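You operate a simulated robot arm through the tools that you are given. There is no shell and no other tool. Be economical: measure what you need, move in short steps, check, and stop when the job is done.

You run a simulated robot arm. Do the job below in one go: nothing can be reset, and whatever is moved stays where it is left.

JOB
Take the orange housing on the top of the dark bench and put it away on the black mat. Put the yellow pad on the top of the dark bench away on the top of the loading table. Take the small red bin and leave it on the grey sheet. Take the roll of tape on the green mark on the long table and put it away on the second far wall shelf from the bottom. Put the teal housing on the green mark on the long table away on the black mat. Take the grey cup and leave it on top of the teal ring on the green mark on the long table. Take the closed blue housing and put it in the low grey tote. Take the long green housing and leave it in the black slotted tote. Put the long teal housing in the purple tote. Take the grey housing from the top of the grey table and leave it in the inside of the yellow crate with flaps. Take the small carton on the top of the wooden bench and put it away on the shelf under the wooden bench. Put the closed teal housing on the top of the wooden bench away on the back row of the long table. The order is free. Set down upright: small carton.

Only the result counts: the job must be done as asked and must still hold three seconds after the hand-in. Knocking over, shifting, dropping, spilling or breaking anything else fails it. Flat cloth is picked up by pressing the open fingertips on it (5 to 10 N) and closing them slowly along it; thin cloth reads only 2 to 8 mm in the jaws.

ROBOT AND FRAMES
A 6-joint arm with a four-finger gripper on a trunk, on a base that drives. Base frame: it is fixed to the floor where the robot stands at the start and does not move with it; the origin is under the middle of the robot, x ahead of it, y to its left, z up; the surface under the hand at the start is at about z = 0.9. Units: m, degrees, N and s.
With the tool pointing down near the work surface it reaches from about 0.3 to 0.7 m from the robot's upright axis, wherever it stands. Its first joint turns from -166.0 to 166.0 degrees. Places, roughly: back row of the long table (18x148 cm) [8.76, 1.36, 0.84]; black mat (45x24 cm) [7.62, -2.18, 0.9]; black slotted tote (40x32x18 cm) [8, -0.6, 0.9]; closed blue housing (8x12x7 cm) [8.6, 0.7, 0.9]; closed teal housing (8x12x7 cm) [1, 2.1, 0.9]; grey cup (7x6x6 cm) [8.6, 2.1, 0.9]; grey housing [1, -2.5, 0.75]; grey sheet (40x16x1 cm) [2.8, 2.4, 1.1]; inside of the yellow crate with flaps [2.7, 1.8, 0.9]; long green housing [5.75, -4.25, 1]; long teal housing [5.75, -4.5, 0.75]; low grey tote (41x29x8 cm) [8.4, 0.9, 0.9]; orange housing [0.5, 0, 1]; purple tote (40x30x18 cm) [2.3, -3, 0.9]; roll of tape (11x11x5 cm) [8.6, 1.7, 0.9]; second far wall shelf [5.7, -7.1, 0.5]; shelf under the wooden bench [0.9, 1.9, 0.4]; small carton (16x8x9 cm) [1, 1.7, 0.9]; small red bin [0.75, -0.5, 1]; teal housing [8.75, 2, 0.75]; teal ring (6x6x3 cm) [8.7, 2.1, 0.9]; top of the loading table [5.8, -4.2, 0.9]; yellow pad (4x4x4 cm) [0.6, -0.4, 0.9]. Payload 3.43 kg.
Tool frame: the origin (TCP) lies between the finger pads and is the grasp point; the fingertips stand 0.03 m ahead of it; z points along the fingers, y is the line along which they close. Largest opening 0.12 m; the body of the gripper starts 0.085 m behind the TCP.
Orientation is told as [roll, pitch, yaw] about the base's x, y, z axes, in that order, counted from this pose: with the fingers straight down and closing along the base's y, the tool's x points along the base's -x, its y along +y and its z along -z.

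CONTROLS
- The arm moves only by the tool send_rows. Its argument "moves" is a list of rows, each an object of numbers (a shift or turn left out is 0, a gripper value left out holds the last): "tx", "ty", "tz": the shift along the base's x, y, z in m; "rx", "ry", "rz": the turn, a rotation vector about the base's x, y, z in degrees. In form: [{"tx": .., "ty": .., "tz": .., "rx": .., "ry": .., "rz": ..}, ...]. A call has 1 to 12 rows; each row shifts and turns the commanded pose from where the row before left it. "gripper" is the opening, from 0 (shut) to 1 (fully open), set as the call begins (left out, the last holds). Each row takes 0.2 s and may step no farther than 0.05 m and 8.6 degrees from the row before; otherwise, or with a gripper value out of range, the whole call is refused. Where a pose cannot be reached the arm comes as near as it can. A force on the tool above 40 N (or 10 N above the force at the start of the call, whichever is more), or a blocked arm, ends the call early, and 0.2 s more pass. Each finger halts on what it meets, pressing with about 27 N; the grip force reading is that of the motor and also rises with nothing between the fingers. The clock runs only during rows and for 0.2 s after the last one: add rows that do not move to give the fingers time. It gives the time, the measured TCP pose, the force on the tool (base axes), the opening and the grip force at its end, in the units of the frame above (readings bear some noise), with the torque about the TCP (base axes, N m) and any sound that the robot's microphone picked up.
- Cameras (640 x 400 px; columns grow to the right, rows downward): "scene" is now at [0.0569, 0.1123, 1.6927]; the picture's right is [-0.34, -0.94, 0.00], its down [-0.65, 0.24, -0.72] and it looks along [0.68, -0.25, -0.70] (base axes); focal length 283 px, centre (320, 200). "wrist" rides on the gripper at [0.071, -0.017, -0.12] in the tool frame; the picture's right is [0.23, 0.97, 0.00], its down [-0.81, 0.19, -0.55] and it looks along [-0.54, 0.13, 0.83] (tool axes); focal length 275 px, centre (320, 200). There is no depth. A picture from a camera that has moved, and an enlarged one, comes with that camera's place and axes in the base frame and with its lens.
- get_image(camera): a new picture of that camera. No time passes.
- slide_trunk(by): slides the trunk up (or, below 0, down) by that many m; the arm and the scene camera ride with it, the base frame stays. It gives what a move gives, with no picture.
- roll_base(legs): drives the robot by 1 to 6 legs, each [ahead, left, turn to the left] in m, m and degrees, along the robot's own axes; the way and the turn of a leg run together, so that a leg with both is an arc; at most 1.5 m and 180 degrees a leg. The arm and the cameras ride along, it lands a little off, and it stops where it bumps. It gives what a move gives.
- pan_tilt(pan, tilt): turns the head with the scene camera to pan (to the left, within 120 degrees either way) and tilt (down, from -29 to 69), counted from straight ahead of the robot. It gives what a move gives.
- zoom(camera, box): a new picture of the part [left, top, right, bottom] of that camera's present view, enlarged. No time passes.
- hand_in(): hands the job in; it is judged then, once.

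Work in short steps. Places have to be worked out from the pictures, the camera data and where the tool is seen: move nearer, look again, correct. Check each grasp and each placing, and mend what went wrong. You have 567 turns and 360 pictures in all, those below and enlarged ones among them. Open the gripper and draw the arm clear of the work before you hand the job in, unless the task says otherwise; then end with one line.

The tools are called after ">>>" by a JSON object that holds its "method" and its "body". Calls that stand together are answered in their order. send_rows: Moves the arm, as the interface text tells. Its arguments: {"type":"object","properties":{"moves":{"type":"array"},"gripper":{"type":"number"}},"required":["moves"]} The other tools are called the same way: slide_trunk (by) slides the trunk up or down; roll_base (legs) drives the base; pan_tilt (pan, tilt) turns the head that bears the scene camera; get_image (camera) takes a picture; zoom (camera, box) takes an enlarged picture of a part of a camera's view; hand_in () hands the job in.

At the start:

```text
time_s: 0.0
eef_pos: [0.5469, -0.107, 1.2005]
tool_rot: [-0.1, 0.0, 0.0]
contact_force: [-0.2, 0.5, -0.4]
moment: [0.02, -0.01, 0.04]
width: 0.1199
grasp_force: 0.1
trunk travel left (down, up): [-0.2, 0.24]
robot x, y, heading: [0.0025, 0.0, 0.2]
head pan, tilt: [-20.0, 44.1]
```

scene: 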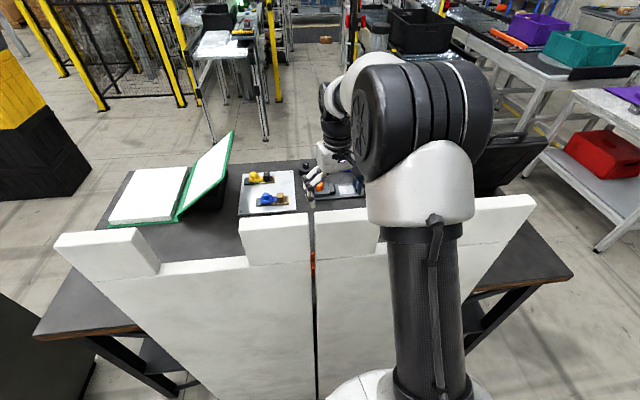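
wrist: 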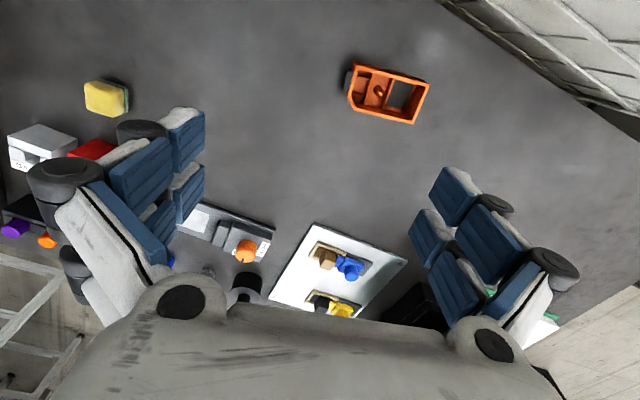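

The wrist picture puts the orange housing near (0.54, 0.0) and the yellow pad near (0.64, -0.40). First I look around with the head to learn the floor layout.

>>> {"method": "pan_tilt", "body": {"pan": 0, "tilt": 15}}

>>> {"method": "get_image", "body": {"camera": "scene"}}

>>> {"method": "pan_tilt", "body": {"pan": -75, "tilt": 20}}

>>> {"method": "get_image", "body": {"camera": "scene"}}

>>> {"method": "pan_tilt", "body": {"pan": 75, "tilt": 20}}

>>> {"method": "get_image", "body": {"camera": "scene"}}

```text
time_s: 0.9
eef_pos: [0.5462, -0.1071, 1.1992]
tool_rot: [0.0, -0.1, 0.0]
contact_force: [-0.6, -0.7, -0.5]
moment: [-0.02, -0.01, 0.05]
width: 0.12
grasp_force: 0.0
trunk travel left (down, up): [-0.2, 0.24]
robot x, y, heading: [0.0008, -0.0018, 0.0]
head pan, tilt: [0.0, 15.0]
```

```text
357 pictures are left
camera scene: at [0.0733, 0.1403, 1.7381], right [0.0, -1.0, 0.0], down [-0.26, 0.0, -0.97], along [0.97, 0.0, -0.26], focal length 283 px, centre (320, 200)
```

scene: 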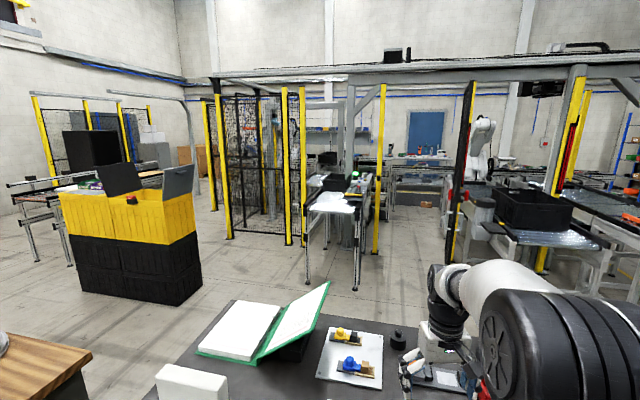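

```text
time_s: 2.4
eef_pos: [0.5469, -0.1082, 1.1993]
tool_rot: [0.0, -0.1, -0.1]
contact_force: [0.7, 0.0, -0.5]
moment: [-0.03, 0.0, -0.01]
width: 0.1201
grasp_force: 0.0
trunk travel left (down, up): [-0.2, 0.24]
robot x, y, heading: [-0.0021, -0.0019, 0.1]
head pan, tilt: [-75.0, 20.0]
```

```text
356 pictures are left
camera scene: at [0.004, 0.0505, 1.7301], right [-0.97, -0.26, 0.0], down [-0.09, 0.33, -0.94], along [0.24, -0.91, -0.34], focal length 283 px, centre (320, 200)
```

scene: 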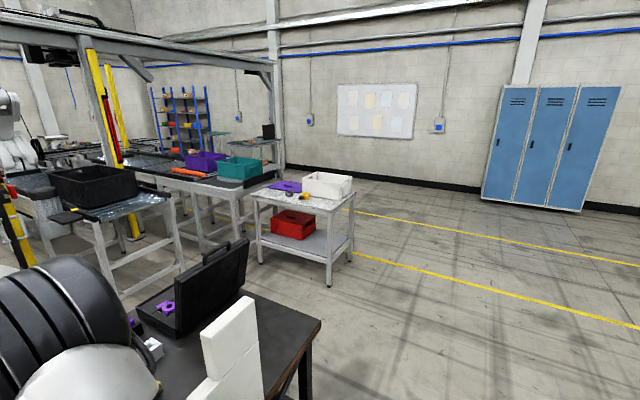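

```text
time_s: 4.8
eef_pos: [0.5461, -0.1084, 1.1999]
tool_rot: [0.0, 0.0, 0.0]
contact_force: [0.1, 0.0, -1.1]
moment: [-0.01, 0.01, 0.01]
width: 0.1199
grasp_force: 0.1
trunk travel left (down, up): [-0.2, 0.24]
robot x, y, heading: [0.0004, -0.0018, 0.1]
head pan, tilt: [75.0, 20.0]
```

```text
355 pictures are left
camera scene: at [0.004, 0.2303, 1.7301], right [0.97, -0.26, 0.0], down [-0.09, -0.33, -0.94], along [0.24, 0.91, -0.34], focal length 283 px, centre (320, 200)
```

scene: 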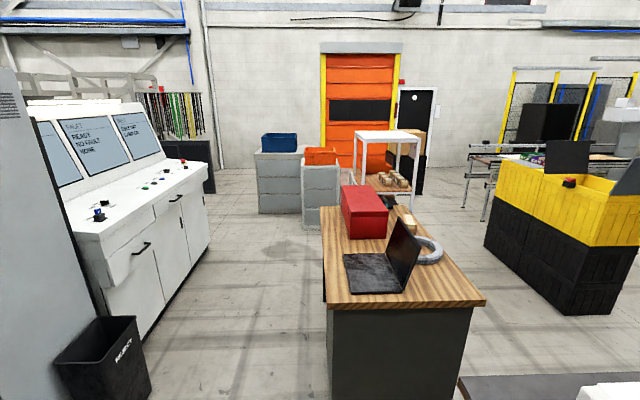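

The layout matches the rough list. Now I look closely at the bench in front and behind the robot to see what limits driving.

>>> {"method": "pan_tilt", "body": {"pan": -60, "tilt": 55}}

>>> {"method": "get_image", "body": {"camera": "scene"}}

>>> {"method": "pan_tilt", "body": {"pan": 30, "tilt": 55}}

>>> {"method": "get_image", "body": {"camera": "scene"}}

>>> {"method": "pan_tilt", "body": {"pan": -120, "tilt": 35}}

>>> {"method": "get_image", "body": {"camera": "scene"}}

>>> {"method": "pan_tilt", "body": {"pan": 120, "tilt": 35}}

>>> {"method": "get_image", "body": {"camera": "scene"}}

```text
time_s: 6.9
eef_pos: [0.5483, -0.1076, 1.1998]
tool_rot: [-0.1, 0.1, 0.0]
contact_force: [0.7, -0.4, -0.5]
moment: [0.01, 0.02, 0.0]
width: 0.1205
grasp_force: 0.0
trunk travel left (down, up): [-0.2, 0.24]
robot x, y, heading: [-0.0017, 0.0001, -0.2]
head pan, tilt: [-60.0, 55.0]
```

```text
354 pictures are left
camera scene: at [0.0159, 0.078, 1.678], right [-0.87, -0.5, 0.0], down [-0.41, 0.71, -0.57], along [0.29, -0.5, -0.82], focal length 283 px, centre (320, 200)
```

scene: 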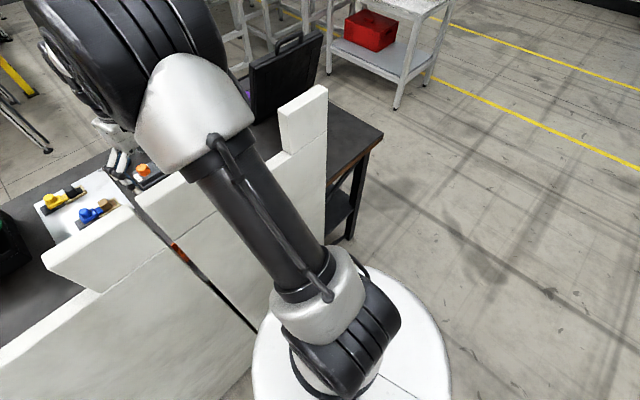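

```text
time_s: 8.6
eef_pos: [0.5465, -0.1086, 1.2008]
tool_rot: [0.0, -0.1, -0.1]
contact_force: [-0.5, 0.2, 0.7]
moment: [0.0, -0.01, 0.01]
width: 0.1202
grasp_force: 0.1
trunk travel left (down, up): [-0.2, 0.24]
robot x, y, heading: [0.0029, -0.0001, -0.0]
head pan, tilt: [30.0, 55.0]
```

```text
353 pictures are left
camera scene: at [0.0423, 0.1764, 1.678], right [0.5, -0.87, 0.0], down [-0.71, -0.41, -0.57], along [0.5, 0.29, -0.82], focal length 283 px, centre (320, 200)
```

scene: 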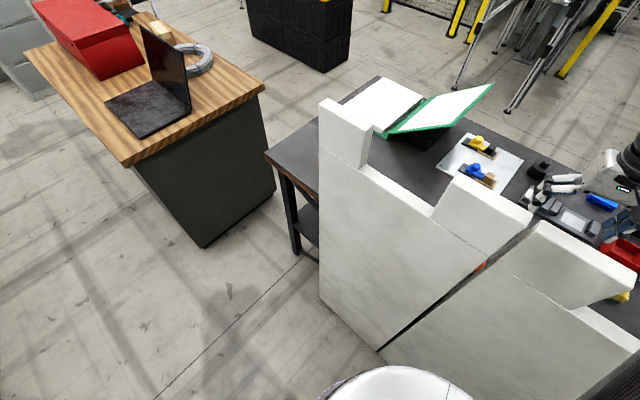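

```text
time_s: 10.9
eef_pos: [0.5466, -0.1067, 1.2008]
tool_rot: [0.0, 0.0, 0.0]
contact_force: [-0.1, 0.4, 0.3]
moment: [0.02, 0.01, 0.0]
width: 0.1198
grasp_force: 0.1
trunk travel left (down, up): [-0.2, 0.24]
robot x, y, heading: [-0.0025, 0.0019, 0.0]
head pan, tilt: [-120.0, 35.0]
```

```text
352 pictures are left
camera scene: at [-0.0642, 0.0641, 1.7062], right [-0.87, 0.5, 0.0], down [0.29, 0.5, -0.82], along [-0.41, -0.71, -0.57], focal length 283 px, centre (320, 200)
```

scene: 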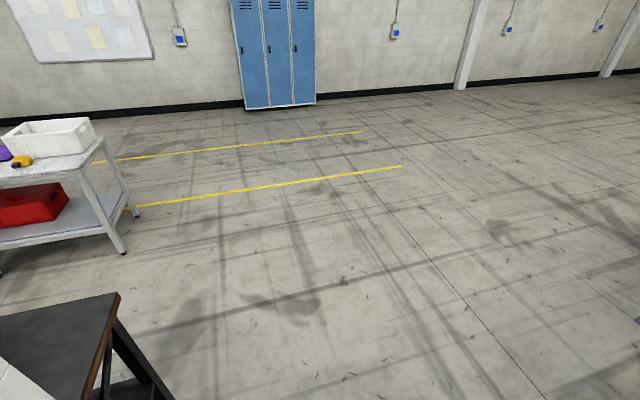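

```text
time_s: 14.3
eef_pos: [0.5479, -0.1077, 1.2003]
tool_rot: [0.0, 0.1, -0.1]
contact_force: [0.4, 0.6, -0.2]
moment: [0.0, 0.0, 0.02]
width: 0.1201
grasp_force: 0.2
trunk travel left (down, up): [-0.2, 0.24]
robot x, y, heading: [-0.0007, 0.0026, 0.1]
head pan, tilt: [120.0, 35.0]
```

```text
351 pictures are left
camera scene: at [-0.0642, 0.2167, 1.7062], right [0.87, 0.5, 0.0], down [0.29, -0.5, -0.82], along [-0.41, 0.71, -0.57], focal length 283 px, centre (320, 200)
```

scene: 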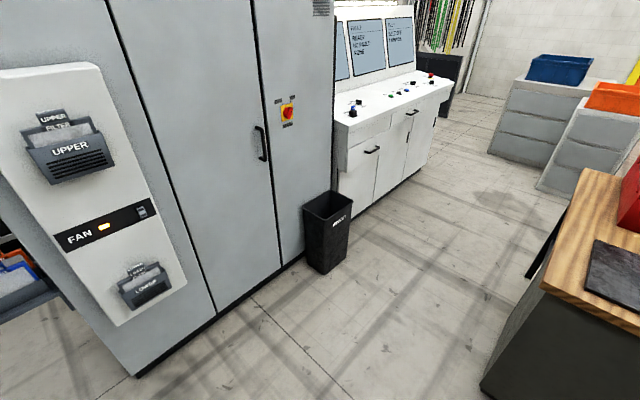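

The bench is yawed about 12° with a white wall on the near side. The orange housing lies right under the hand, so I take it first and look at it closely.

>>> {"method": "zoom", "body": {"camera": "wrist", "box": [300, 30, 480, 142]}}

>>> {"method": "zoom", "body": {"camera": "wrist", "box": [0, 50, 320, 250]}}

```text
3.56 times, centred on (390, 86) of wrist
camera zoom: at [0.4759, -0.1239, 1.3212], right [-0.23, 0.97, 0.0], down [0.81, 0.19, 0.55], along [0.54, 0.13, -0.83], focal length 979 px, centre (71, 605)
```

zoom: 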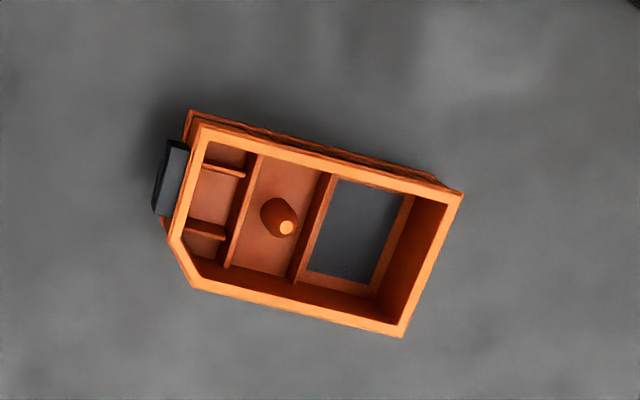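

```text
2.00 times, centred on (160, 150) of wrist
camera zoom: at [0.4759, -0.1239, 1.3212], right [-0.23, 0.97, 0.0], down [0.81, 0.19, 0.55], along [0.54, 0.13, -0.83], focal length 551 px, centre (640, 300)
```

zoom: 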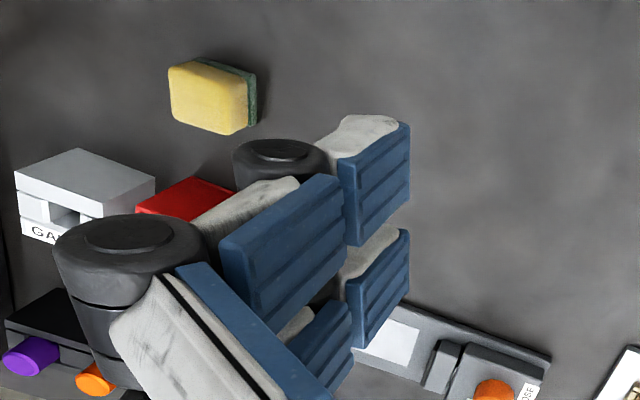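

The rim corners put the housing at about (0.545, -0.008), roughly 0.055 (x) × 0.10 (y), aligned with the base axes. I turn the tool 90° to close along x and move above it for a second look.

>>> {"method": "send_rows", "body": {"moves": [{"rz": 8.2, "ty": 0.01}, {"rz": 8.2, "ty": 0.01}, {"rz": 8.2, "ty": 0.01}, {"rz": 8.2, "ty": 0.01}, {"rz": 8.2, "ty": 0.01}, {"rz": 8.2, "ty": 0.01}, {"rz": 8.2, "ty": 0.01}, {"rz": 8.2, "ty": 0.01}, {"rz": 8.2, "ty": 0.01}, {"rz": 8.2, "ty": 0.01}, {"rz": 8.0}], "gripper": 1}}

>>> {"method": "get_image", "body": {"camera": "wrist"}}

```text
time_s: 16.7
eef_pos: [0.5456, -0.0085, 1.2003]
tool_rot: [0.0, 0.0, 90.2]
contact_force: [0.6, 0.1, 0.2]
moment: [-0.01, -0.01, 0.02]
width: 0.1199
grasp_force: 0.0
trunk travel left (down, up): [-0.2, 0.24]
robot x, y, heading: [-0.0004, -0.0028, 0.0]
head pan, tilt: [120.0, 35.0]
```

```text
348 pictures are left
camera wrist: at [0.564, -0.0787, 1.3216], right [-0.97, -0.23, 0.0], down [-0.19, 0.81, 0.55], along [-0.13, 0.54, -0.83], focal length 275 px, centre (320, 200)
```

wrist: 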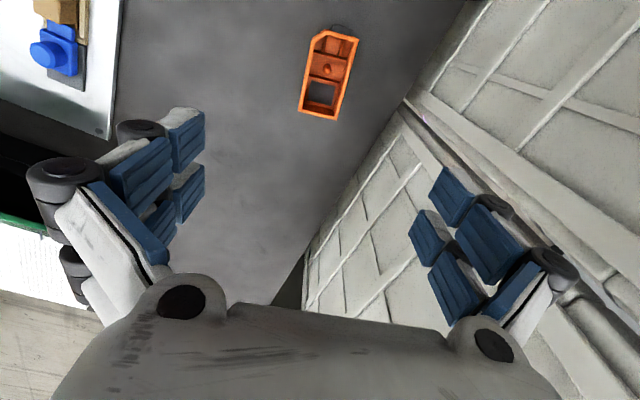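

Two views give the rim centre at (0.538, -0.024) with rim top near z = 0.965. I narrow the opening a little, centre over it, descend to 1.08 and check wrist and wall clearance.

>>> {"method": "send_rows", "body": {"moves": [{"tx": -0.007, "ty": -0.016}, {"tz": -0.04}, {"tz": -0.04}, {"tz": -0.04}], "gripper": 0.8}}

>>> {"method": "pan_tilt", "body": {"pan": 10, "tilt": 55}}

>>> {"method": "get_image", "body": {"camera": "wrist"}}

>>> {"method": "get_image", "body": {"camera": "scene"}}

```text
time_s: 17.7
eef_pos: [0.5414, -0.0225, 1.0795]
tool_rot: [0.0, 0.1, 90.0]
contact_force: [0.5, 0.8, 0.1]
moment: [0.01, 0.0, -0.04]
width: 0.096
grasp_force: 0.0
trunk travel left (down, up): [-0.2, 0.24]
robot x, y, heading: [0.0017, -0.0023, -0.1]
head pan, tilt: [120.0, 35.0]
```

```text
time_s: 19.6
eef_pos: [0.5401, -0.0228, 1.0815]
tool_rot: [-0.1, 0.1, 90.0]
contact_force: [-1.2, -0.2, 0.0]
moment: [-0.01, 0.01, -0.03]
width: 0.0961
grasp_force: 0.0
trunk travel left (down, up): [-0.2, 0.24]
robot x, y, heading: [-0.0008, 0.0024, 0.1]
head pan, tilt: [10.0, 55.0]
```

```text
347 pictures are left
camera wrist: at [0.5574, -0.0935, 1.202], right [-0.97, -0.23, 0.0], down [-0.19, 0.81, 0.55], along [-0.13, 0.54, -0.83], focal length 275 px, centre (320, 200)
```

wrist: 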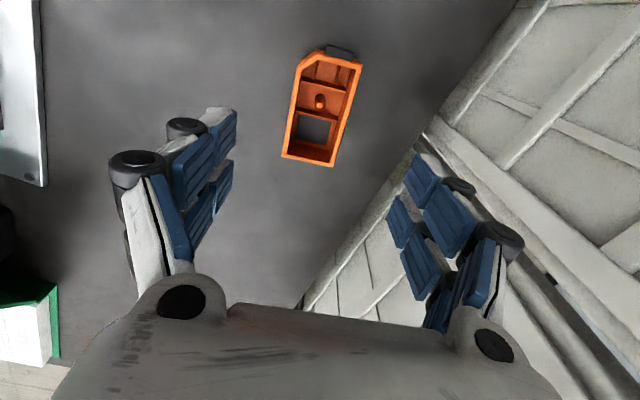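

```text
346 pictures are left
camera scene: at [0.0508, 0.153, 1.678], right [0.17, -0.98, 0.0], down [-0.81, -0.14, -0.57], along [0.56, 0.1, -0.82], focal length 283 px, centre (320, 200)
```

scene: 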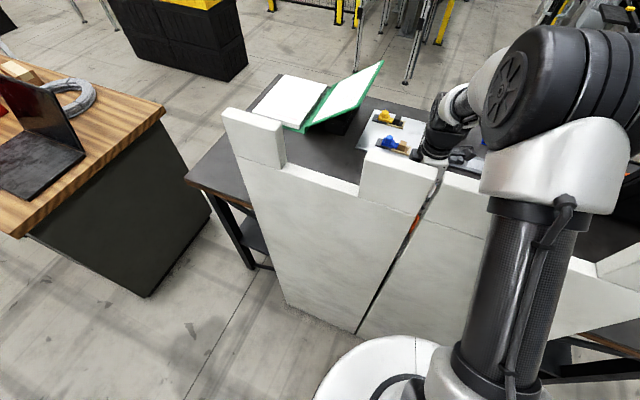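

The housing now resolves to x 0.513–0.566, y centre -0.016, rim at z ≈ 0.94. I descend to TCP z = 0.942 and check force.

>>> {"method": "send_rows", "body": {"moves": [{"ty": 0.005, "tz": -0.035}, {"tz": -0.035}, {"tz": -0.035}, {"tz": -0.02}, {"tz": -0.012}]}}

>>> {"method": "get_image", "body": {"camera": "wrist"}}

```text
time_s: 20.8
eef_pos: [0.5393, -0.0177, 0.9402]
tool_rot: [-0.1, 0.0, 90.0]
contact_force: [-0.4, 0.3, 0.2]
moment: [-0.02, -0.01, 0.0]
width: 0.0958
grasp_force: 0.1
trunk travel left (down, up): [-0.2, 0.24]
robot x, y, heading: [-0.0015, -0.0049, -0.0]
head pan, tilt: [10.0, 55.0]
```

```text
345 pictures are left
camera wrist: at [0.5572, -0.0896, 1.062], right [-0.97, -0.23, 0.0], down [-0.19, 0.81, 0.55], along [-0.13, 0.54, -0.83], focal length 275 px, centre (320, 200)
```

wrist: 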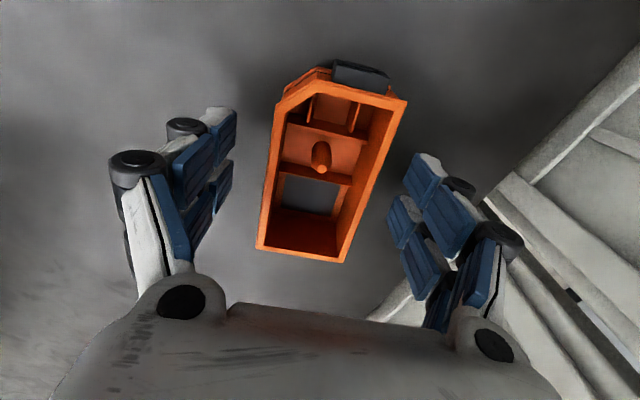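

The fingers straddle the housing with no contact. I close on it.

>>> {"method": "send_rows", "body": {"moves": [{}, {}, {}, {}, {}], "gripper": 0}}

>>> {"method": "send_rows", "body": {"moves": [{"tz": 0.02}, {"tz": 0.03}, {"tz": 0.03}, {"tz": 0.03}, {"tz": 0.03}, {"tz": 0.03}, {"tz": 0.03}, {"tz": 0.03}, {"tz": 0.03}]}}

>>> {"method": "get_image", "body": {"camera": "wrist"}}

```text
time_s: 22.0
eef_pos: [0.5402, -0.0183, 0.941]
tool_rot: [0.1, 0.0, 90.0]
contact_force: [-0.3, 1.0, 0.6]
moment: [0.04, -0.1, -0.03]
width: 0.0535
grasp_force: 27.6
trunk travel left (down, up): [-0.2, 0.24]
robot x, y, heading: [-0.0004, -0.001, 0.2]
head pan, tilt: [10.0, 55.0]
```

```text
time_s: 24.0
eef_pos: [0.5393, -0.017, 1.2038]
tool_rot: [0.0, -0.1, 90.0]
contact_force: [-0.6, 0.7, -1.2]
moment: [0.01, 0.0, 0.0]
width: 0.0535
grasp_force: 26.8
trunk travel left (down, up): [-0.2, 0.24]
robot x, y, heading: [-0.0006, -0.0, -0.3]
head pan, tilt: [10.0, 55.0]
```

```text
344 pictures are left
camera wrist: at [0.5566, -0.0869, 1.3249], right [-0.97, -0.23, 0.0], down [-0.19, 0.81, 0.55], along [-0.13, 0.54, -0.83], focal length 275 px, centre (320, 200)
```

wrist: 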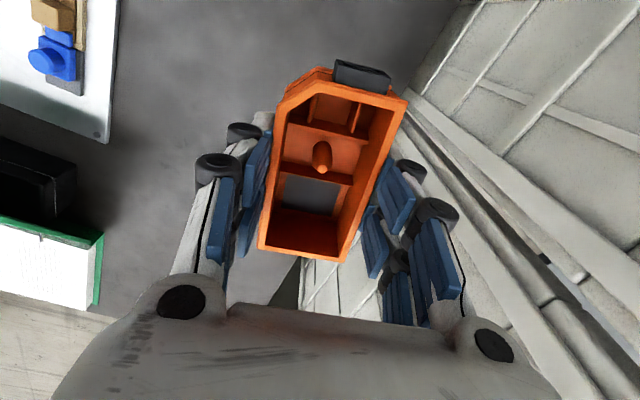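

The grasp holds at 53.5 mm. I raise the hand well above the wall and pull it in for driving.

>>> {"method": "send_rows", "body": {"moves": [{"tz": 0.04}, {"tz": 0.04}, {"tz": 0.04}, {"tz": 0.04}, {"tz": 0.04}, {"tx": -0.04}, {"tx": -0.04}, {"tx": -0.04}, {"tx": -0.03}]}}

>>> {"method": "pan_tilt", "body": {"pan": -60, "tilt": 15}}

>>> {"method": "roll_base", "body": {"legs": [[-0.5, 0, 0], [0, 0, -90]]}}

>>> {"method": "get_image", "body": {"camera": "scene"}}

```text
time_s: 26.0
eef_pos: [0.3905, -0.0173, 1.4043]
tool_rot: [0.0, 0.0, 90.0]
contact_force: [-0.5, 0.1, -2.0]
moment: [0.0, 0.01, -0.01]
width: 0.0535
grasp_force: 26.5
trunk travel left (down, up): [-0.2, 0.24]
robot x, y, heading: [0.002, 0.0033, -0.2]
head pan, tilt: [10.0, 55.0]
```

```text
time_s: 27.4
eef_pos: [0.3924, -0.0181, 1.4056]
tool_rot: [0.0, 0.1, 90.0]
contact_force: [-0.2, -0.5, -1.6]
moment: [0.03, 0.02, -0.02]
width: 0.0534
grasp_force: 27.1
trunk travel left (down, up): [-0.2, 0.24]
robot x, y, heading: [-0.0029, -0.0015, 0.2]
head pan, tilt: [-60.0, 15.0]
```

```text
time_s: 34.2
eef_pos: [-0.522, -0.3904, 1.4048]
tool_rot: [-0.1, 0.0, -2.5]
contact_force: [-0.4, -0.2, -1.8]
moment: [0.0, 0.01, 0.01]
width: 0.0535
grasp_force: 27.3
trunk travel left (down, up): [-0.2, 0.24]
robot x, y, heading: [-0.4857, 0.0043, -92.3]
head pan, tilt: [-60.0, 15.0]
```

```text
343 pictures are left
camera scene: at [-0.4296, -0.0294, 1.7382], right [-0.46, 0.89, 0.0], down [0.23, 0.12, -0.97], along [-0.86, -0.45, -0.26], focal length 283 px, centre (320, 200)
```

scene: 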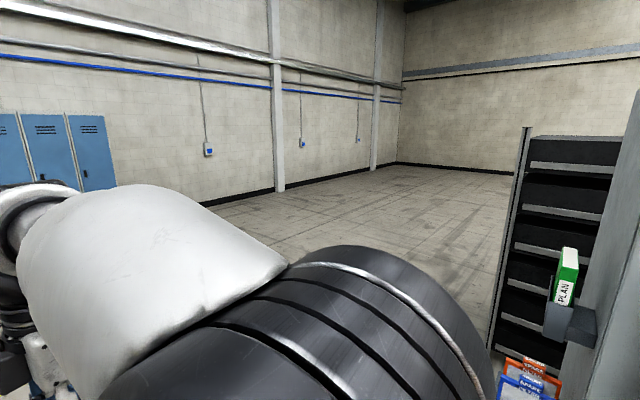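

The robot now faces -y in open floor. I drive ahead to y ≈ -1.4 and turn to face +x, then look.

>>> {"method": "roll_base", "body": {"legs": [[1.4, 0, 0], [0, 0, 92]]}}

>>> {"method": "pan_tilt", "body": {"pan": 0, "tilt": 20}}

>>> {"method": "get_image", "body": {"camera": "scene"}}

>>> {"method": "pan_tilt", "body": {"pan": -45, "tilt": 20}}

>>> {"method": "get_image", "body": {"camera": "scene"}}

```text
time_s: 45.2
eef_pos: [-0.143, -1.4061, 1.4036]
tool_rot: [0.0, 0.0, 92.2]
contact_force: [0.3, 0.1, -0.7]
moment: [0.0, 0.02, 0.0]
width: 0.0537
grasp_force: 26.9
trunk travel left (down, up): [-0.2, 0.24]
robot x, y, heading: [-0.5324, -1.4007, 2.0]
head pan, tilt: [-60.0, 15.0]
```

```text
time_s: 46.5
eef_pos: [-0.1425, -1.4061, 1.4039]
tool_rot: [0.0, 0.0, 92.1]
contact_force: [0.4, -0.4, -0.9]
moment: [0.03, 0.0, 0.0]
width: 0.0535
grasp_force: 27.0
trunk travel left (down, up): [-0.2, 0.24]
robot x, y, heading: [-0.5335, -1.4061, 2.0]
head pan, tilt: [0.0, 20.0]
```

```text
342 pictures are left
camera scene: at [-0.4666, -1.2589, 1.7301], right [0.04, -1.0, 0.0], down [-0.34, -0.01, -0.94], along [0.94, 0.03, -0.34], focal length 283 px, centre (320, 200)
```

scene: 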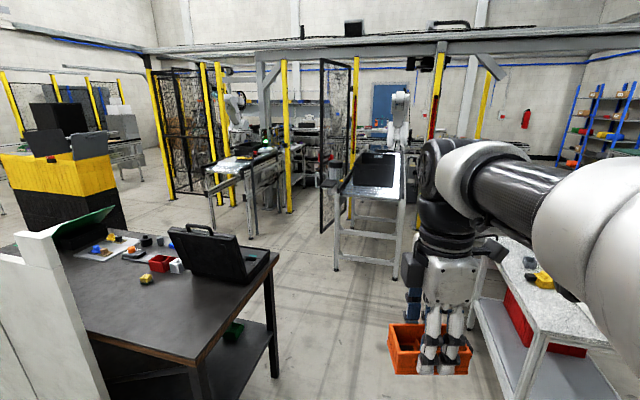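

```text
time_s: 47.6
eef_pos: [-0.1418, -1.407, 1.4058]
tool_rot: [0.0, 0.0, 92.2]
contact_force: [0.5, 0.0, -1.5]
moment: [-0.01, 0.0, 0.02]
width: 0.0537
grasp_force: 27.0
trunk travel left (down, up): [-0.2, 0.24]
robot x, y, heading: [-0.5387, -1.3999, 2.2]
head pan, tilt: [-45.0, 20.0]
```

```text
341 pictures are left
camera scene: at [-0.4914, -1.3255, 1.7301], right [-0.68, -0.73, 0.0], down [-0.25, 0.23, -0.94], along [0.69, -0.64, -0.34], focal length 283 px, centre (320, 200)
```

scene: 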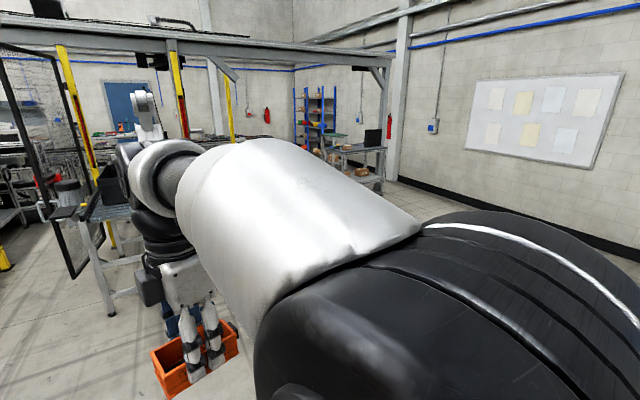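

The floor corridor between dark bench and grey table is about 1.2 m wide. I drive through its middle and look ahead.

>>> {"method": "roll_base", "body": {"legs": [[0, -0.15, -2], [1.5, 0, 0], [0.4, 0, 0]]}}

>>> {"method": "pan_tilt", "body": {"pan": 20, "tilt": 20}}

>>> {"method": "get_image", "body": {"camera": "scene"}}

>>> {"method": "pan_tilt", "body": {"pan": -100, "tilt": 20}}

>>> {"method": "get_image", "body": {"camera": "scene"}}

```text
time_s: 58.0
eef_pos: [1.7446, -1.5202, 1.4048]
tool_rot: [0.0, 0.0, 91.5]
contact_force: [0.2, 0.7, -2.0]
moment: [-0.03, 0.0, 0.0]
width: 0.0537
grasp_force: 27.4
trunk travel left (down, up): [-0.2, 0.24]
robot x, y, heading: [1.3558, -1.5126, 1.3]
head pan, tilt: [-45.0, 20.0]
```

```text
time_s: 59.4
eef_pos: [1.7441, -1.5219, 1.4032]
tool_rot: [-0.1, 0.0, 91.5]
contact_force: [0.6, 0.6, -1.3]
moment: [0.01, -0.03, 0.0]
width: 0.0539
grasp_force: 27.0
trunk travel left (down, up): [-0.2, 0.24]
robot x, y, heading: [1.3493, -1.5155, 1.5]
head pan, tilt: [20.0, 20.0]
```

```text
340 pictures are left
camera scene: at [1.4155, -1.3392, 1.7301], right [0.37, -0.93, 0.0], down [-0.32, -0.13, -0.94], along [0.87, 0.34, -0.34], focal length 283 px, centre (320, 200)
```

scene: 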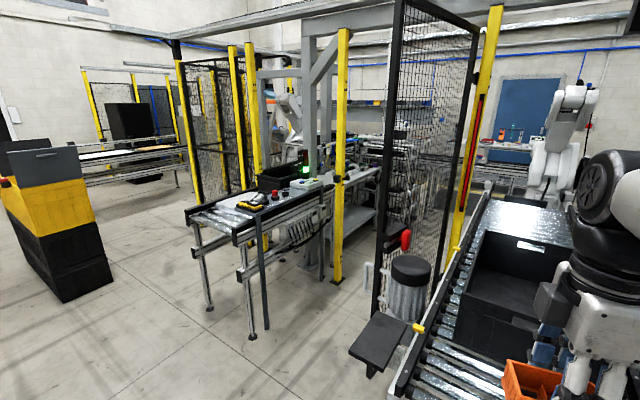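

```text
time_s: 61.4
eef_pos: [1.7433, -1.5201, 1.4038]
tool_rot: [0.0, 0.1, 91.4]
contact_force: [0.4, -0.5, -0.7]
moment: [0.02, -0.01, -0.01]
width: 0.0533
grasp_force: 27.1
trunk travel left (down, up): [-0.2, 0.24]
robot x, y, heading: [1.352, -1.5112, 1.6]
head pan, tilt: [-100.0, 20.0]
```

```text
339 pictures are left
camera scene: at [1.3151, -1.4653, 1.7301], right [-0.99, 0.15, 0.0], down [0.05, 0.34, -0.94], along [-0.14, -0.93, -0.34], focal length 283 px, centre (320, 200)
```

scene: 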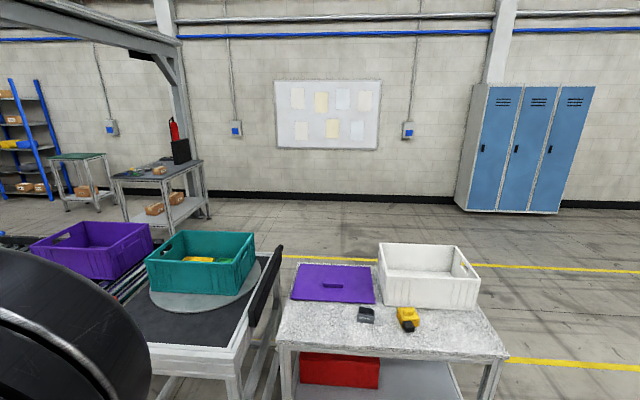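

Ahead is a conveyor with a gate; I need to see what lies beyond, so I zoom on the passage and far area.

>>> {"method": "pan_tilt", "body": {"pan": 5, "tilt": 10}}

>>> {"method": "zoom", "body": {"camera": "scene", "box": [120, 80, 440, 280]}}

>>> {"method": "roll_base", "body": {"legs": [[0, 0, 60]]}}

>>> {"method": "pan_tilt", "body": {"pan": -25, "tilt": 15}}

>>> {"method": "get_image", "body": {"camera": "scene"}}

```text
time_s: 63.2
eef_pos: [1.7444, -1.522, 1.4039]
tool_rot: [0.1, 0.0, 91.4]
contact_force: [-0.5, 0.3, -0.7]
moment: [0.02, 0.02, -0.03]
width: 0.0537
grasp_force: 27.7
trunk travel left (down, up): [-0.2, 0.24]
robot x, y, heading: [1.3513, -1.5147, 1.5]
head pan, tilt: [5.0, 10.0]
```

```text
2.00 times, centred on (280, 180) of scene
camera zoom: at [1.4212, -1.3628, 1.7463], right [0.11, -0.99, 0.0], down [-0.17, -0.02, -0.98], along [0.98, 0.11, -0.17], focal length 565 px, centre (400, 240)
```

zoom: 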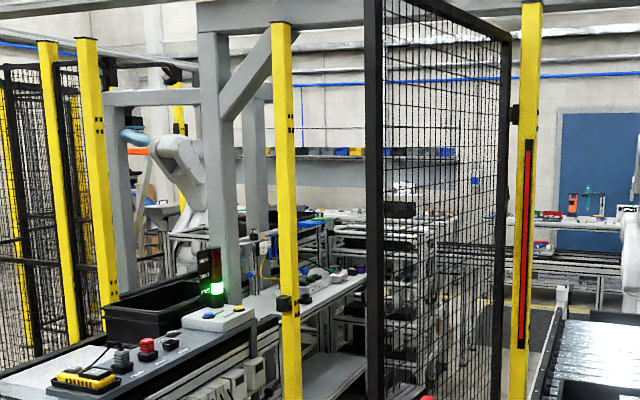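

```text
time_s: 66.2
eef_pos: [1.5567, -1.1798, 1.4034]
tool_rot: [0.0, 0.1, 151.2]
contact_force: [-1.3, 0.8, -2.5]
moment: [-0.03, 0.0, 0.0]
width: 0.0536
grasp_force: 27.1
trunk travel left (down, up): [-0.2, 0.24]
robot x, y, heading: [1.3489, -1.5157, 61.1]
head pan, tilt: [5.0, 10.0]
```

```text
time_s: 67.2
eef_pos: [1.5563, -1.1788, 1.4053]
tool_rot: [0.0, 0.0, 151.2]
contact_force: [0.6, 1.1, 0.3]
moment: [0.0, 0.0, 0.02]
width: 0.0538
grasp_force: 27.0
trunk travel left (down, up): [-0.2, 0.24]
robot x, y, heading: [1.3527, -1.5111, 61.0]
head pan, tilt: [-25.0, 15.0]
```

```text
337 pictures are left
camera scene: at [1.2955, -1.4073, 1.7382], right [0.59, -0.81, 0.0], down [-0.21, -0.15, -0.97], along [0.78, 0.57, -0.26], focal length 283 px, centre (320, 200)
```

scene: 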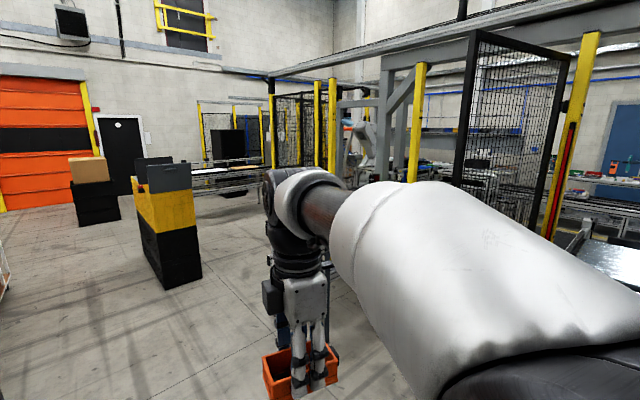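

The arm blocks much of the view. I move to about (1.95, -0.7), facing +x, to look straight through the gate passage.

>>> {"method": "roll_base", "body": {"legs": [[0.95, 0, 0], [0, 0, -60]]}}

>>> {"method": "pan_tilt", "body": {"pan": 5, "tilt": 25}}

>>> {"method": "get_image", "body": {"camera": "scene"}}

```text
time_s: 74.8
eef_pos: [2.1962, -0.6492, 1.4052]
tool_rot: [0.0, -0.1, 94.6]
contact_force: [-0.5, 0.9, -0.8]
moment: [0.01, 0.01, -0.03]
width: 0.0535
grasp_force: 27.1
trunk travel left (down, up): [-0.2, 0.24]
robot x, y, heading: [1.8023, -0.6642, 4.6]
head pan, tilt: [-25.0, 15.0]
```

```text
time_s: 75.7
eef_pos: [2.197, -0.6513, 1.4039]
tool_rot: [0.0, 0.0, 94.7]
contact_force: [0.2, -0.5, -1.5]
moment: [-0.01, -0.01, 0.0]
width: 0.0534
grasp_force: 27.3
trunk travel left (down, up): [-0.2, 0.24]
robot x, y, heading: [1.8066, -0.6615, 4.7]
head pan, tilt: [5.0, 25.0]
```

```text
336 pictures are left
camera scene: at [1.8652, -0.5097, 1.722], right [0.17, -0.99, 0.0], down [-0.42, -0.07, -0.91], along [0.89, 0.15, -0.42], focal length 283 px, centre (320, 200)
```

scene: 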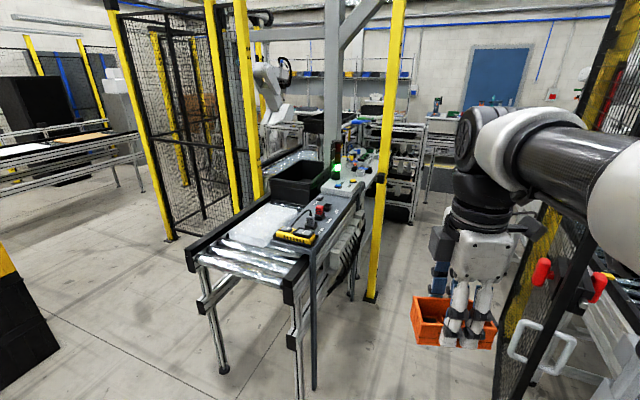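

The passage between the yellow post (3.66, -0.63) and the open gate (y ≈ -1.4) is about 0.75 m wide. I line up at y ≈ -1.0 and look again.

>>> {"method": "roll_base", "body": {"legs": [[0, 0, -4.7], [0.5, -0.33, 0]]}}

>>> {"method": "pan_tilt", "body": {"pan": 0, "tilt": 30}}

>>> {"method": "get_image", "body": {"camera": "scene"}}

>>> {"method": "pan_tilt", "body": {"pan": -50, "tilt": 55}}

>>> {"method": "get_image", "body": {"camera": "scene"}}

```text
time_s: 79.6
eef_pos: [2.6827, -1.0328, 1.4037]
tool_rot: [0.0, 0.0, 88.3]
contact_force: [0.7, -1.1, -1.5]
moment: [0.01, 0.04, 0.0]
width: 0.0536
grasp_force: 27.2
trunk travel left (down, up): [-0.2, 0.24]
robot x, y, heading: [2.2878, -0.9985, -1.6]
head pan, tilt: [5.0, 25.0]
```

```text
time_s: 80.2
eef_pos: [2.6819, -1.0323, 1.4042]
tool_rot: [0.0, -0.1, 88.3]
contact_force: [-0.9, 0.3, -1.6]
moment: [0.01, 0.03, -0.01]
width: 0.0534
grasp_force: 27.2
trunk travel left (down, up): [-0.2, 0.24]
robot x, y, heading: [2.2937, -1.0043, -1.8]
head pan, tilt: [0.0, 30.0]
```

```text
335 pictures are left
camera scene: at [2.3665, -0.8639, 1.714], right [-0.03, -1.0, 0.0], down [-0.5, 0.01, -0.87], along [0.87, -0.03, -0.5], focal length 283 px, centre (320, 200)
```

scene: 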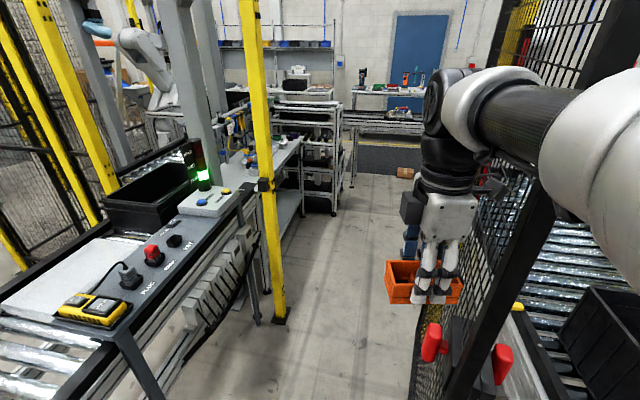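

```text
time_s: 81.4
eef_pos: [2.683, -1.0315, 1.4054]
tool_rot: [0.0, 0.0, 88.4]
contact_force: [1.0, 0.1, -1.4]
moment: [-0.01, 0.0, 0.0]
width: 0.0534
grasp_force: 27.0
trunk travel left (down, up): [-0.2, 0.24]
robot x, y, heading: [2.2893, -1.0055, -1.6]
head pan, tilt: [-50.0, 55.0]
```

```text
334 pictures are left
camera scene: at [2.321, -0.9179, 1.678], right [-0.78, -0.62, 0.0], down [-0.51, 0.64, -0.57], along [0.36, -0.45, -0.82], focal length 283 px, centre (320, 200)
```

scene: 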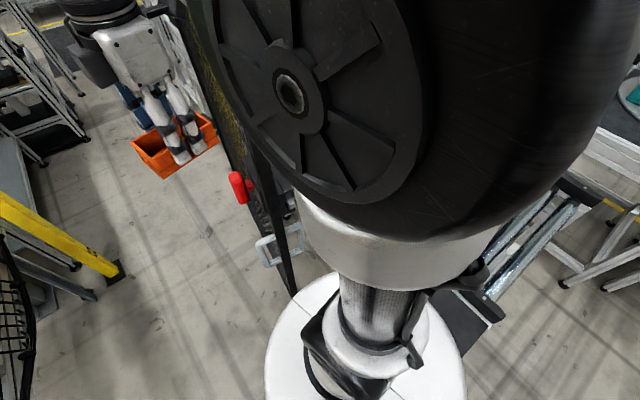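

The gate's near corner is at about (2.76, -1.21) and the post at (3.67, -0.65), so I take a slight S: y ≈ -0.83 first, then y ≈ -1.03 at the post.

>>> {"method": "roll_base", "body": {"legs": [[0, 0.17, 1.6], [0.65, 0, 0], [0.6, -0.2, 0]]}}

>>> {"method": "pan_tilt", "body": {"pan": 0, "tilt": 25}}

>>> {"method": "get_image", "body": {"camera": "scene"}}

```text
time_s: 89.3
eef_pos: [3.9513, -1.0541, 1.4046]
tool_rot: [-0.1, 0.1, 89.8]
contact_force: [-0.4, -0.3, -1.6]
moment: [0.03, 0.01, 0.04]
width: 0.0536
grasp_force: 27.0
trunk travel left (down, up): [-0.2, 0.24]
robot x, y, heading: [3.5594, -1.0326, -0.1]
head pan, tilt: [-50.0, 55.0]
```

```text
time_s: 90.5
eef_pos: [3.9506, -1.0553, 1.405]
tool_rot: [0.0, 0.0, 89.8]
contact_force: [-0.1, -0.1, -0.5]
moment: [0.0, -0.01, 0.0]
width: 0.0535
grasp_force: 27.0
trunk travel left (down, up): [-0.2, 0.24]
robot x, y, heading: [3.56, -1.0344, -0.3]
head pan, tilt: [0.0, 25.0]
```

```text
333 pictures are left
camera scene: at [3.632, -0.8945, 1.7219], right [0.0, -1.0, 0.0], down [-0.42, 0.0, -0.91], along [0.91, 0.0, -0.42], focal length 283 px, centre (320, 200)
```

scene: 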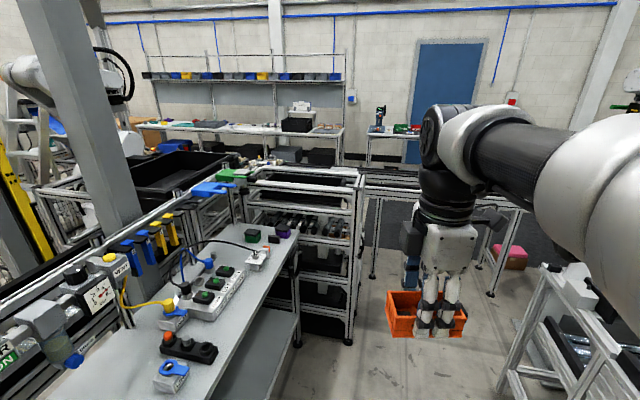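

I'm through the gate. I turn right 50° and look for the way on toward (7.6, -2.2).

>>> {"method": "roll_base", "body": {"legs": [[0.3, -0.1, 0], [0, 0, -50]]}}

>>> {"method": "pan_tilt", "body": {"pan": 20, "tilt": 22}}

>>> {"method": "get_image", "body": {"camera": "scene"}}

>>> {"method": "roll_base", "body": {"legs": [[0, 0, -45]]}}

>>> {"method": "get_image", "body": {"camera": "scene"}}

```text
time_s: 94.8
eef_pos: [4.0973, -1.4399, 1.4053]
tool_rot: [0.0, 0.0, 41.4]
contact_force: [-0.6, 0.6, -1.0]
moment: [0.03, 0.02, -0.01]
width: 0.0538
grasp_force: 27.2
trunk travel left (down, up): [-0.2, 0.24]
robot x, y, heading: [3.8519, -1.1322, -48.4]
head pan, tilt: [0.0, 25.0]
```

```text
time_s: 95.6
eef_pos: [4.0966, -1.4402, 1.4036]
tool_rot: [0.1, 0.0, 41.5]
contact_force: [0.4, 0.0, -1.3]
moment: [0.0, 0.01, 0.02]
width: 0.0536
grasp_force: 27.5
trunk travel left (down, up): [-0.2, 0.24]
robot x, y, heading: [3.8518, -1.1347, -48.6]
head pan, tilt: [20.0, 22.0]
```

```text
332 pictures are left
camera scene: at [4.025, -1.0715, 1.7268], right [-0.48, -0.88, 0.0], down [-0.33, 0.18, -0.93], along [0.81, -0.44, -0.37], focal length 283 px, centre (320, 200)
```

scene: 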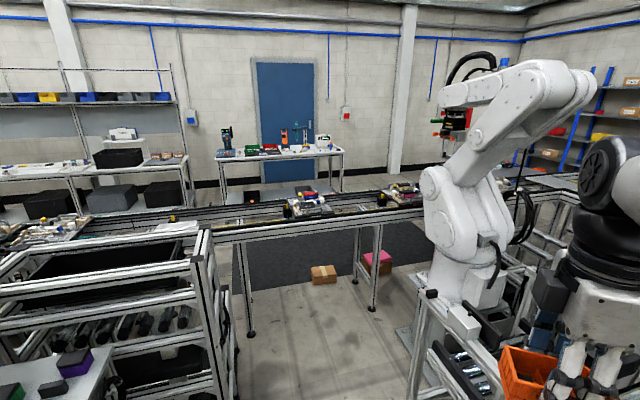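

```text
time_s: 98.1
eef_pos: [3.8041, -1.5236, 1.4045]
tool_rot: [0.0, 0.0, -4.3]
contact_force: [-0.2, -0.1, -1.4]
moment: [-0.04, -0.01, 0.0]
width: 0.0537
grasp_force: 26.3
trunk travel left (down, up): [-0.2, 0.24]
robot x, y, heading: [3.8521, -1.1351, -94.3]
head pan, tilt: [20.0, 22.0]
```

```text
331 pictures are left
camera scene: at [4.0178, -1.2148, 1.7268], right [-0.96, -0.27, 0.0], down [-0.1, 0.36, -0.93], along [0.25, -0.89, -0.37], focal length 283 px, centre (320, 200)
```

scene: 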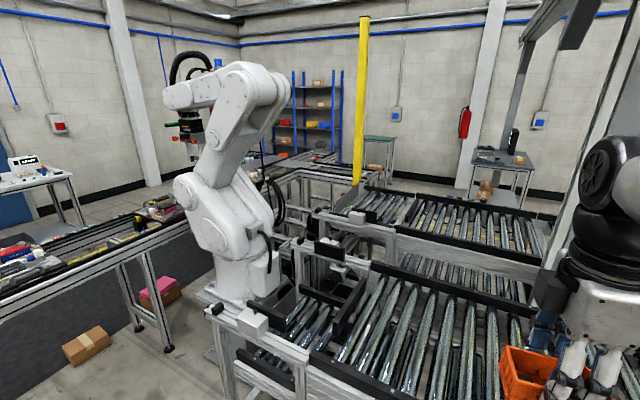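

This alley is a dead end bounded by a belt line at x ≈ 6. I zoom toward the far right to see whether the belt line can be rounded on the right-hand side.

>>> {"method": "slide_trunk", "body": {"by": 0.24}}

>>> {"method": "zoom", "body": {"camera": "scene", "box": [230, 60, 550, 260]}}

>>> {"method": "pan_tilt", "body": {"pan": 75, "tilt": 18}}

>>> {"method": "get_image", "body": {"camera": "scene"}}

>>> {"method": "pan_tilt", "body": {"pan": 118, "tilt": 18}}

>>> {"method": "get_image", "body": {"camera": "scene"}}

```text
time_s: 100.6
eef_pos: [3.8031, -1.5248, 1.6453]
tool_rot: [0.0, 0.0, -4.3]
contact_force: [-0.1, 0.6, -1.8]
moment: [-0.02, 0.0, 0.01]
width: 0.0535
grasp_force: 26.8
trunk travel left (down, up): [-0.44, 0.0]
robot x, y, heading: [3.8523, -1.1367, -94.1]
head pan, tilt: [20.0, 22.0]
```

```text
2.00 times, centred on (390, 160) of scene
camera zoom: at [4.0179, -1.2148, 1.9667], right [-0.96, -0.27, 0.0], down [-0.1, 0.36, -0.93], along [0.25, -0.89, -0.37], focal length 565 px, centre (180, 280)
```

zoom: 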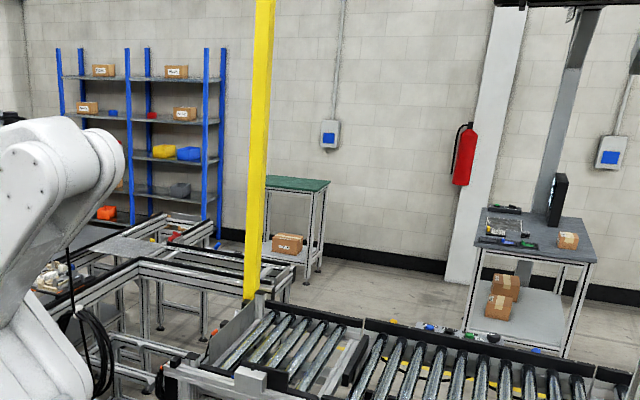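

```text
time_s: 101.8
eef_pos: [3.8043, -1.5227, 1.6449]
tool_rot: [0.0, 0.0, -4.3]
contact_force: [-0.9, -0.3, -1.1]
moment: [-0.02, 0.02, 0.02]
width: 0.0534
grasp_force: 26.8
trunk travel left (down, up): [-0.44, 0.0]
robot x, y, heading: [3.8542, -1.1331, -94.4]
head pan, tilt: [75.0, 18.0]
```

```text
329 pictures are left
camera scene: at [4.0809, -1.1565, 1.9733], right [-0.33, -0.94, 0.0], down [-0.29, 0.1, -0.95], along [0.9, -0.32, -0.31], focal length 283 px, centre (320, 200)
```

scene: 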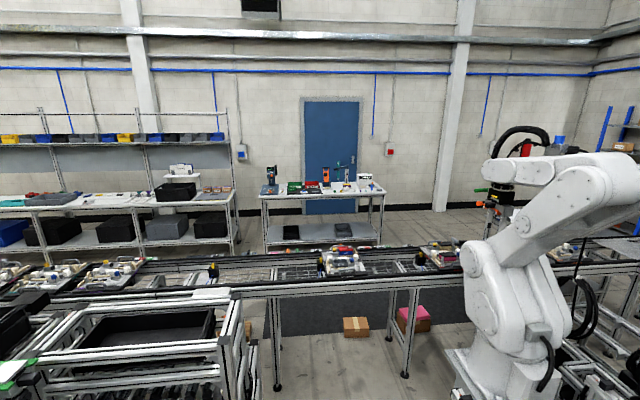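

```text
time_s: 102.9
eef_pos: [3.8044, -1.5229, 1.6456]
tool_rot: [0.0, 0.0, -4.4]
contact_force: [0.1, 0.6, -1.4]
moment: [-0.01, -0.01, -0.01]
width: 0.0534
grasp_force: 26.8
trunk travel left (down, up): [-0.44, 0.0]
robot x, y, heading: [3.8601, -1.1342, -94.3]
head pan, tilt: [118.0, 18.0]
```

```text
328 pictures are left
camera scene: at [4.0784, -1.0881, 1.9733], right [0.4, -0.92, 0.0], down [-0.28, -0.12, -0.95], along [0.87, 0.38, -0.31], focal length 283 px, centre (320, 200)
```

scene: 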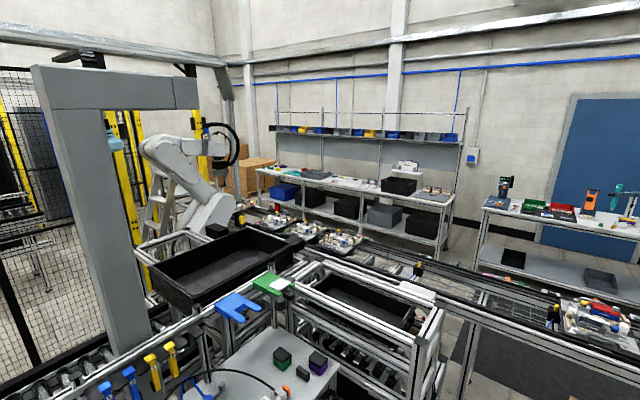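

The black mat table stands at about (7.5, -2.3) before the blue door, reachable only around the right side via the aisle at y ≈ -5. I back out through the gate the way I came.

>>> {"method": "roll_base", "body": {"legs": [[0, 0, 94.2]]}}

>>> {"method": "roll_base", "body": {"legs": [[-0.3, 0.1, 0], [-0.6, 0.2, 0], [-0.65, 0, 0]]}}

```text
time_s: 107.3
eef_pos: [4.2738, -1.1604, 1.635]
tool_rot: [1.2, 0.0, 89.3]
contact_force: [-0.3, 0.6, -1.0]
moment: [0.0, -0.06, 0.02]
width: 0.0535
grasp_force: 27.1
trunk travel left (down, up): [-0.44, 0.0]
robot x, y, heading: [3.8514, -1.1382, -0.5]
head pan, tilt: [118.0, 18.0]
```

```text
time_s: 108.3
eef_pos: [4.2529, -1.1711, 1.6332]
tool_rot: [1.3, -0.7, 88.9]
contact_force: [0.6, 0.8, -2.0]
moment: [0.01, 0.02, -0.06]
width: 0.0536
grasp_force: 26.7
trunk travel left (down, up): [-0.44, 0.0]
robot x, y, heading: [3.8267, -1.1317, -1.0]
head pan, tilt: [118.0, 18.0]
stopped in leg 1: the robot was blocked; the commanded pose is now the measured one
```

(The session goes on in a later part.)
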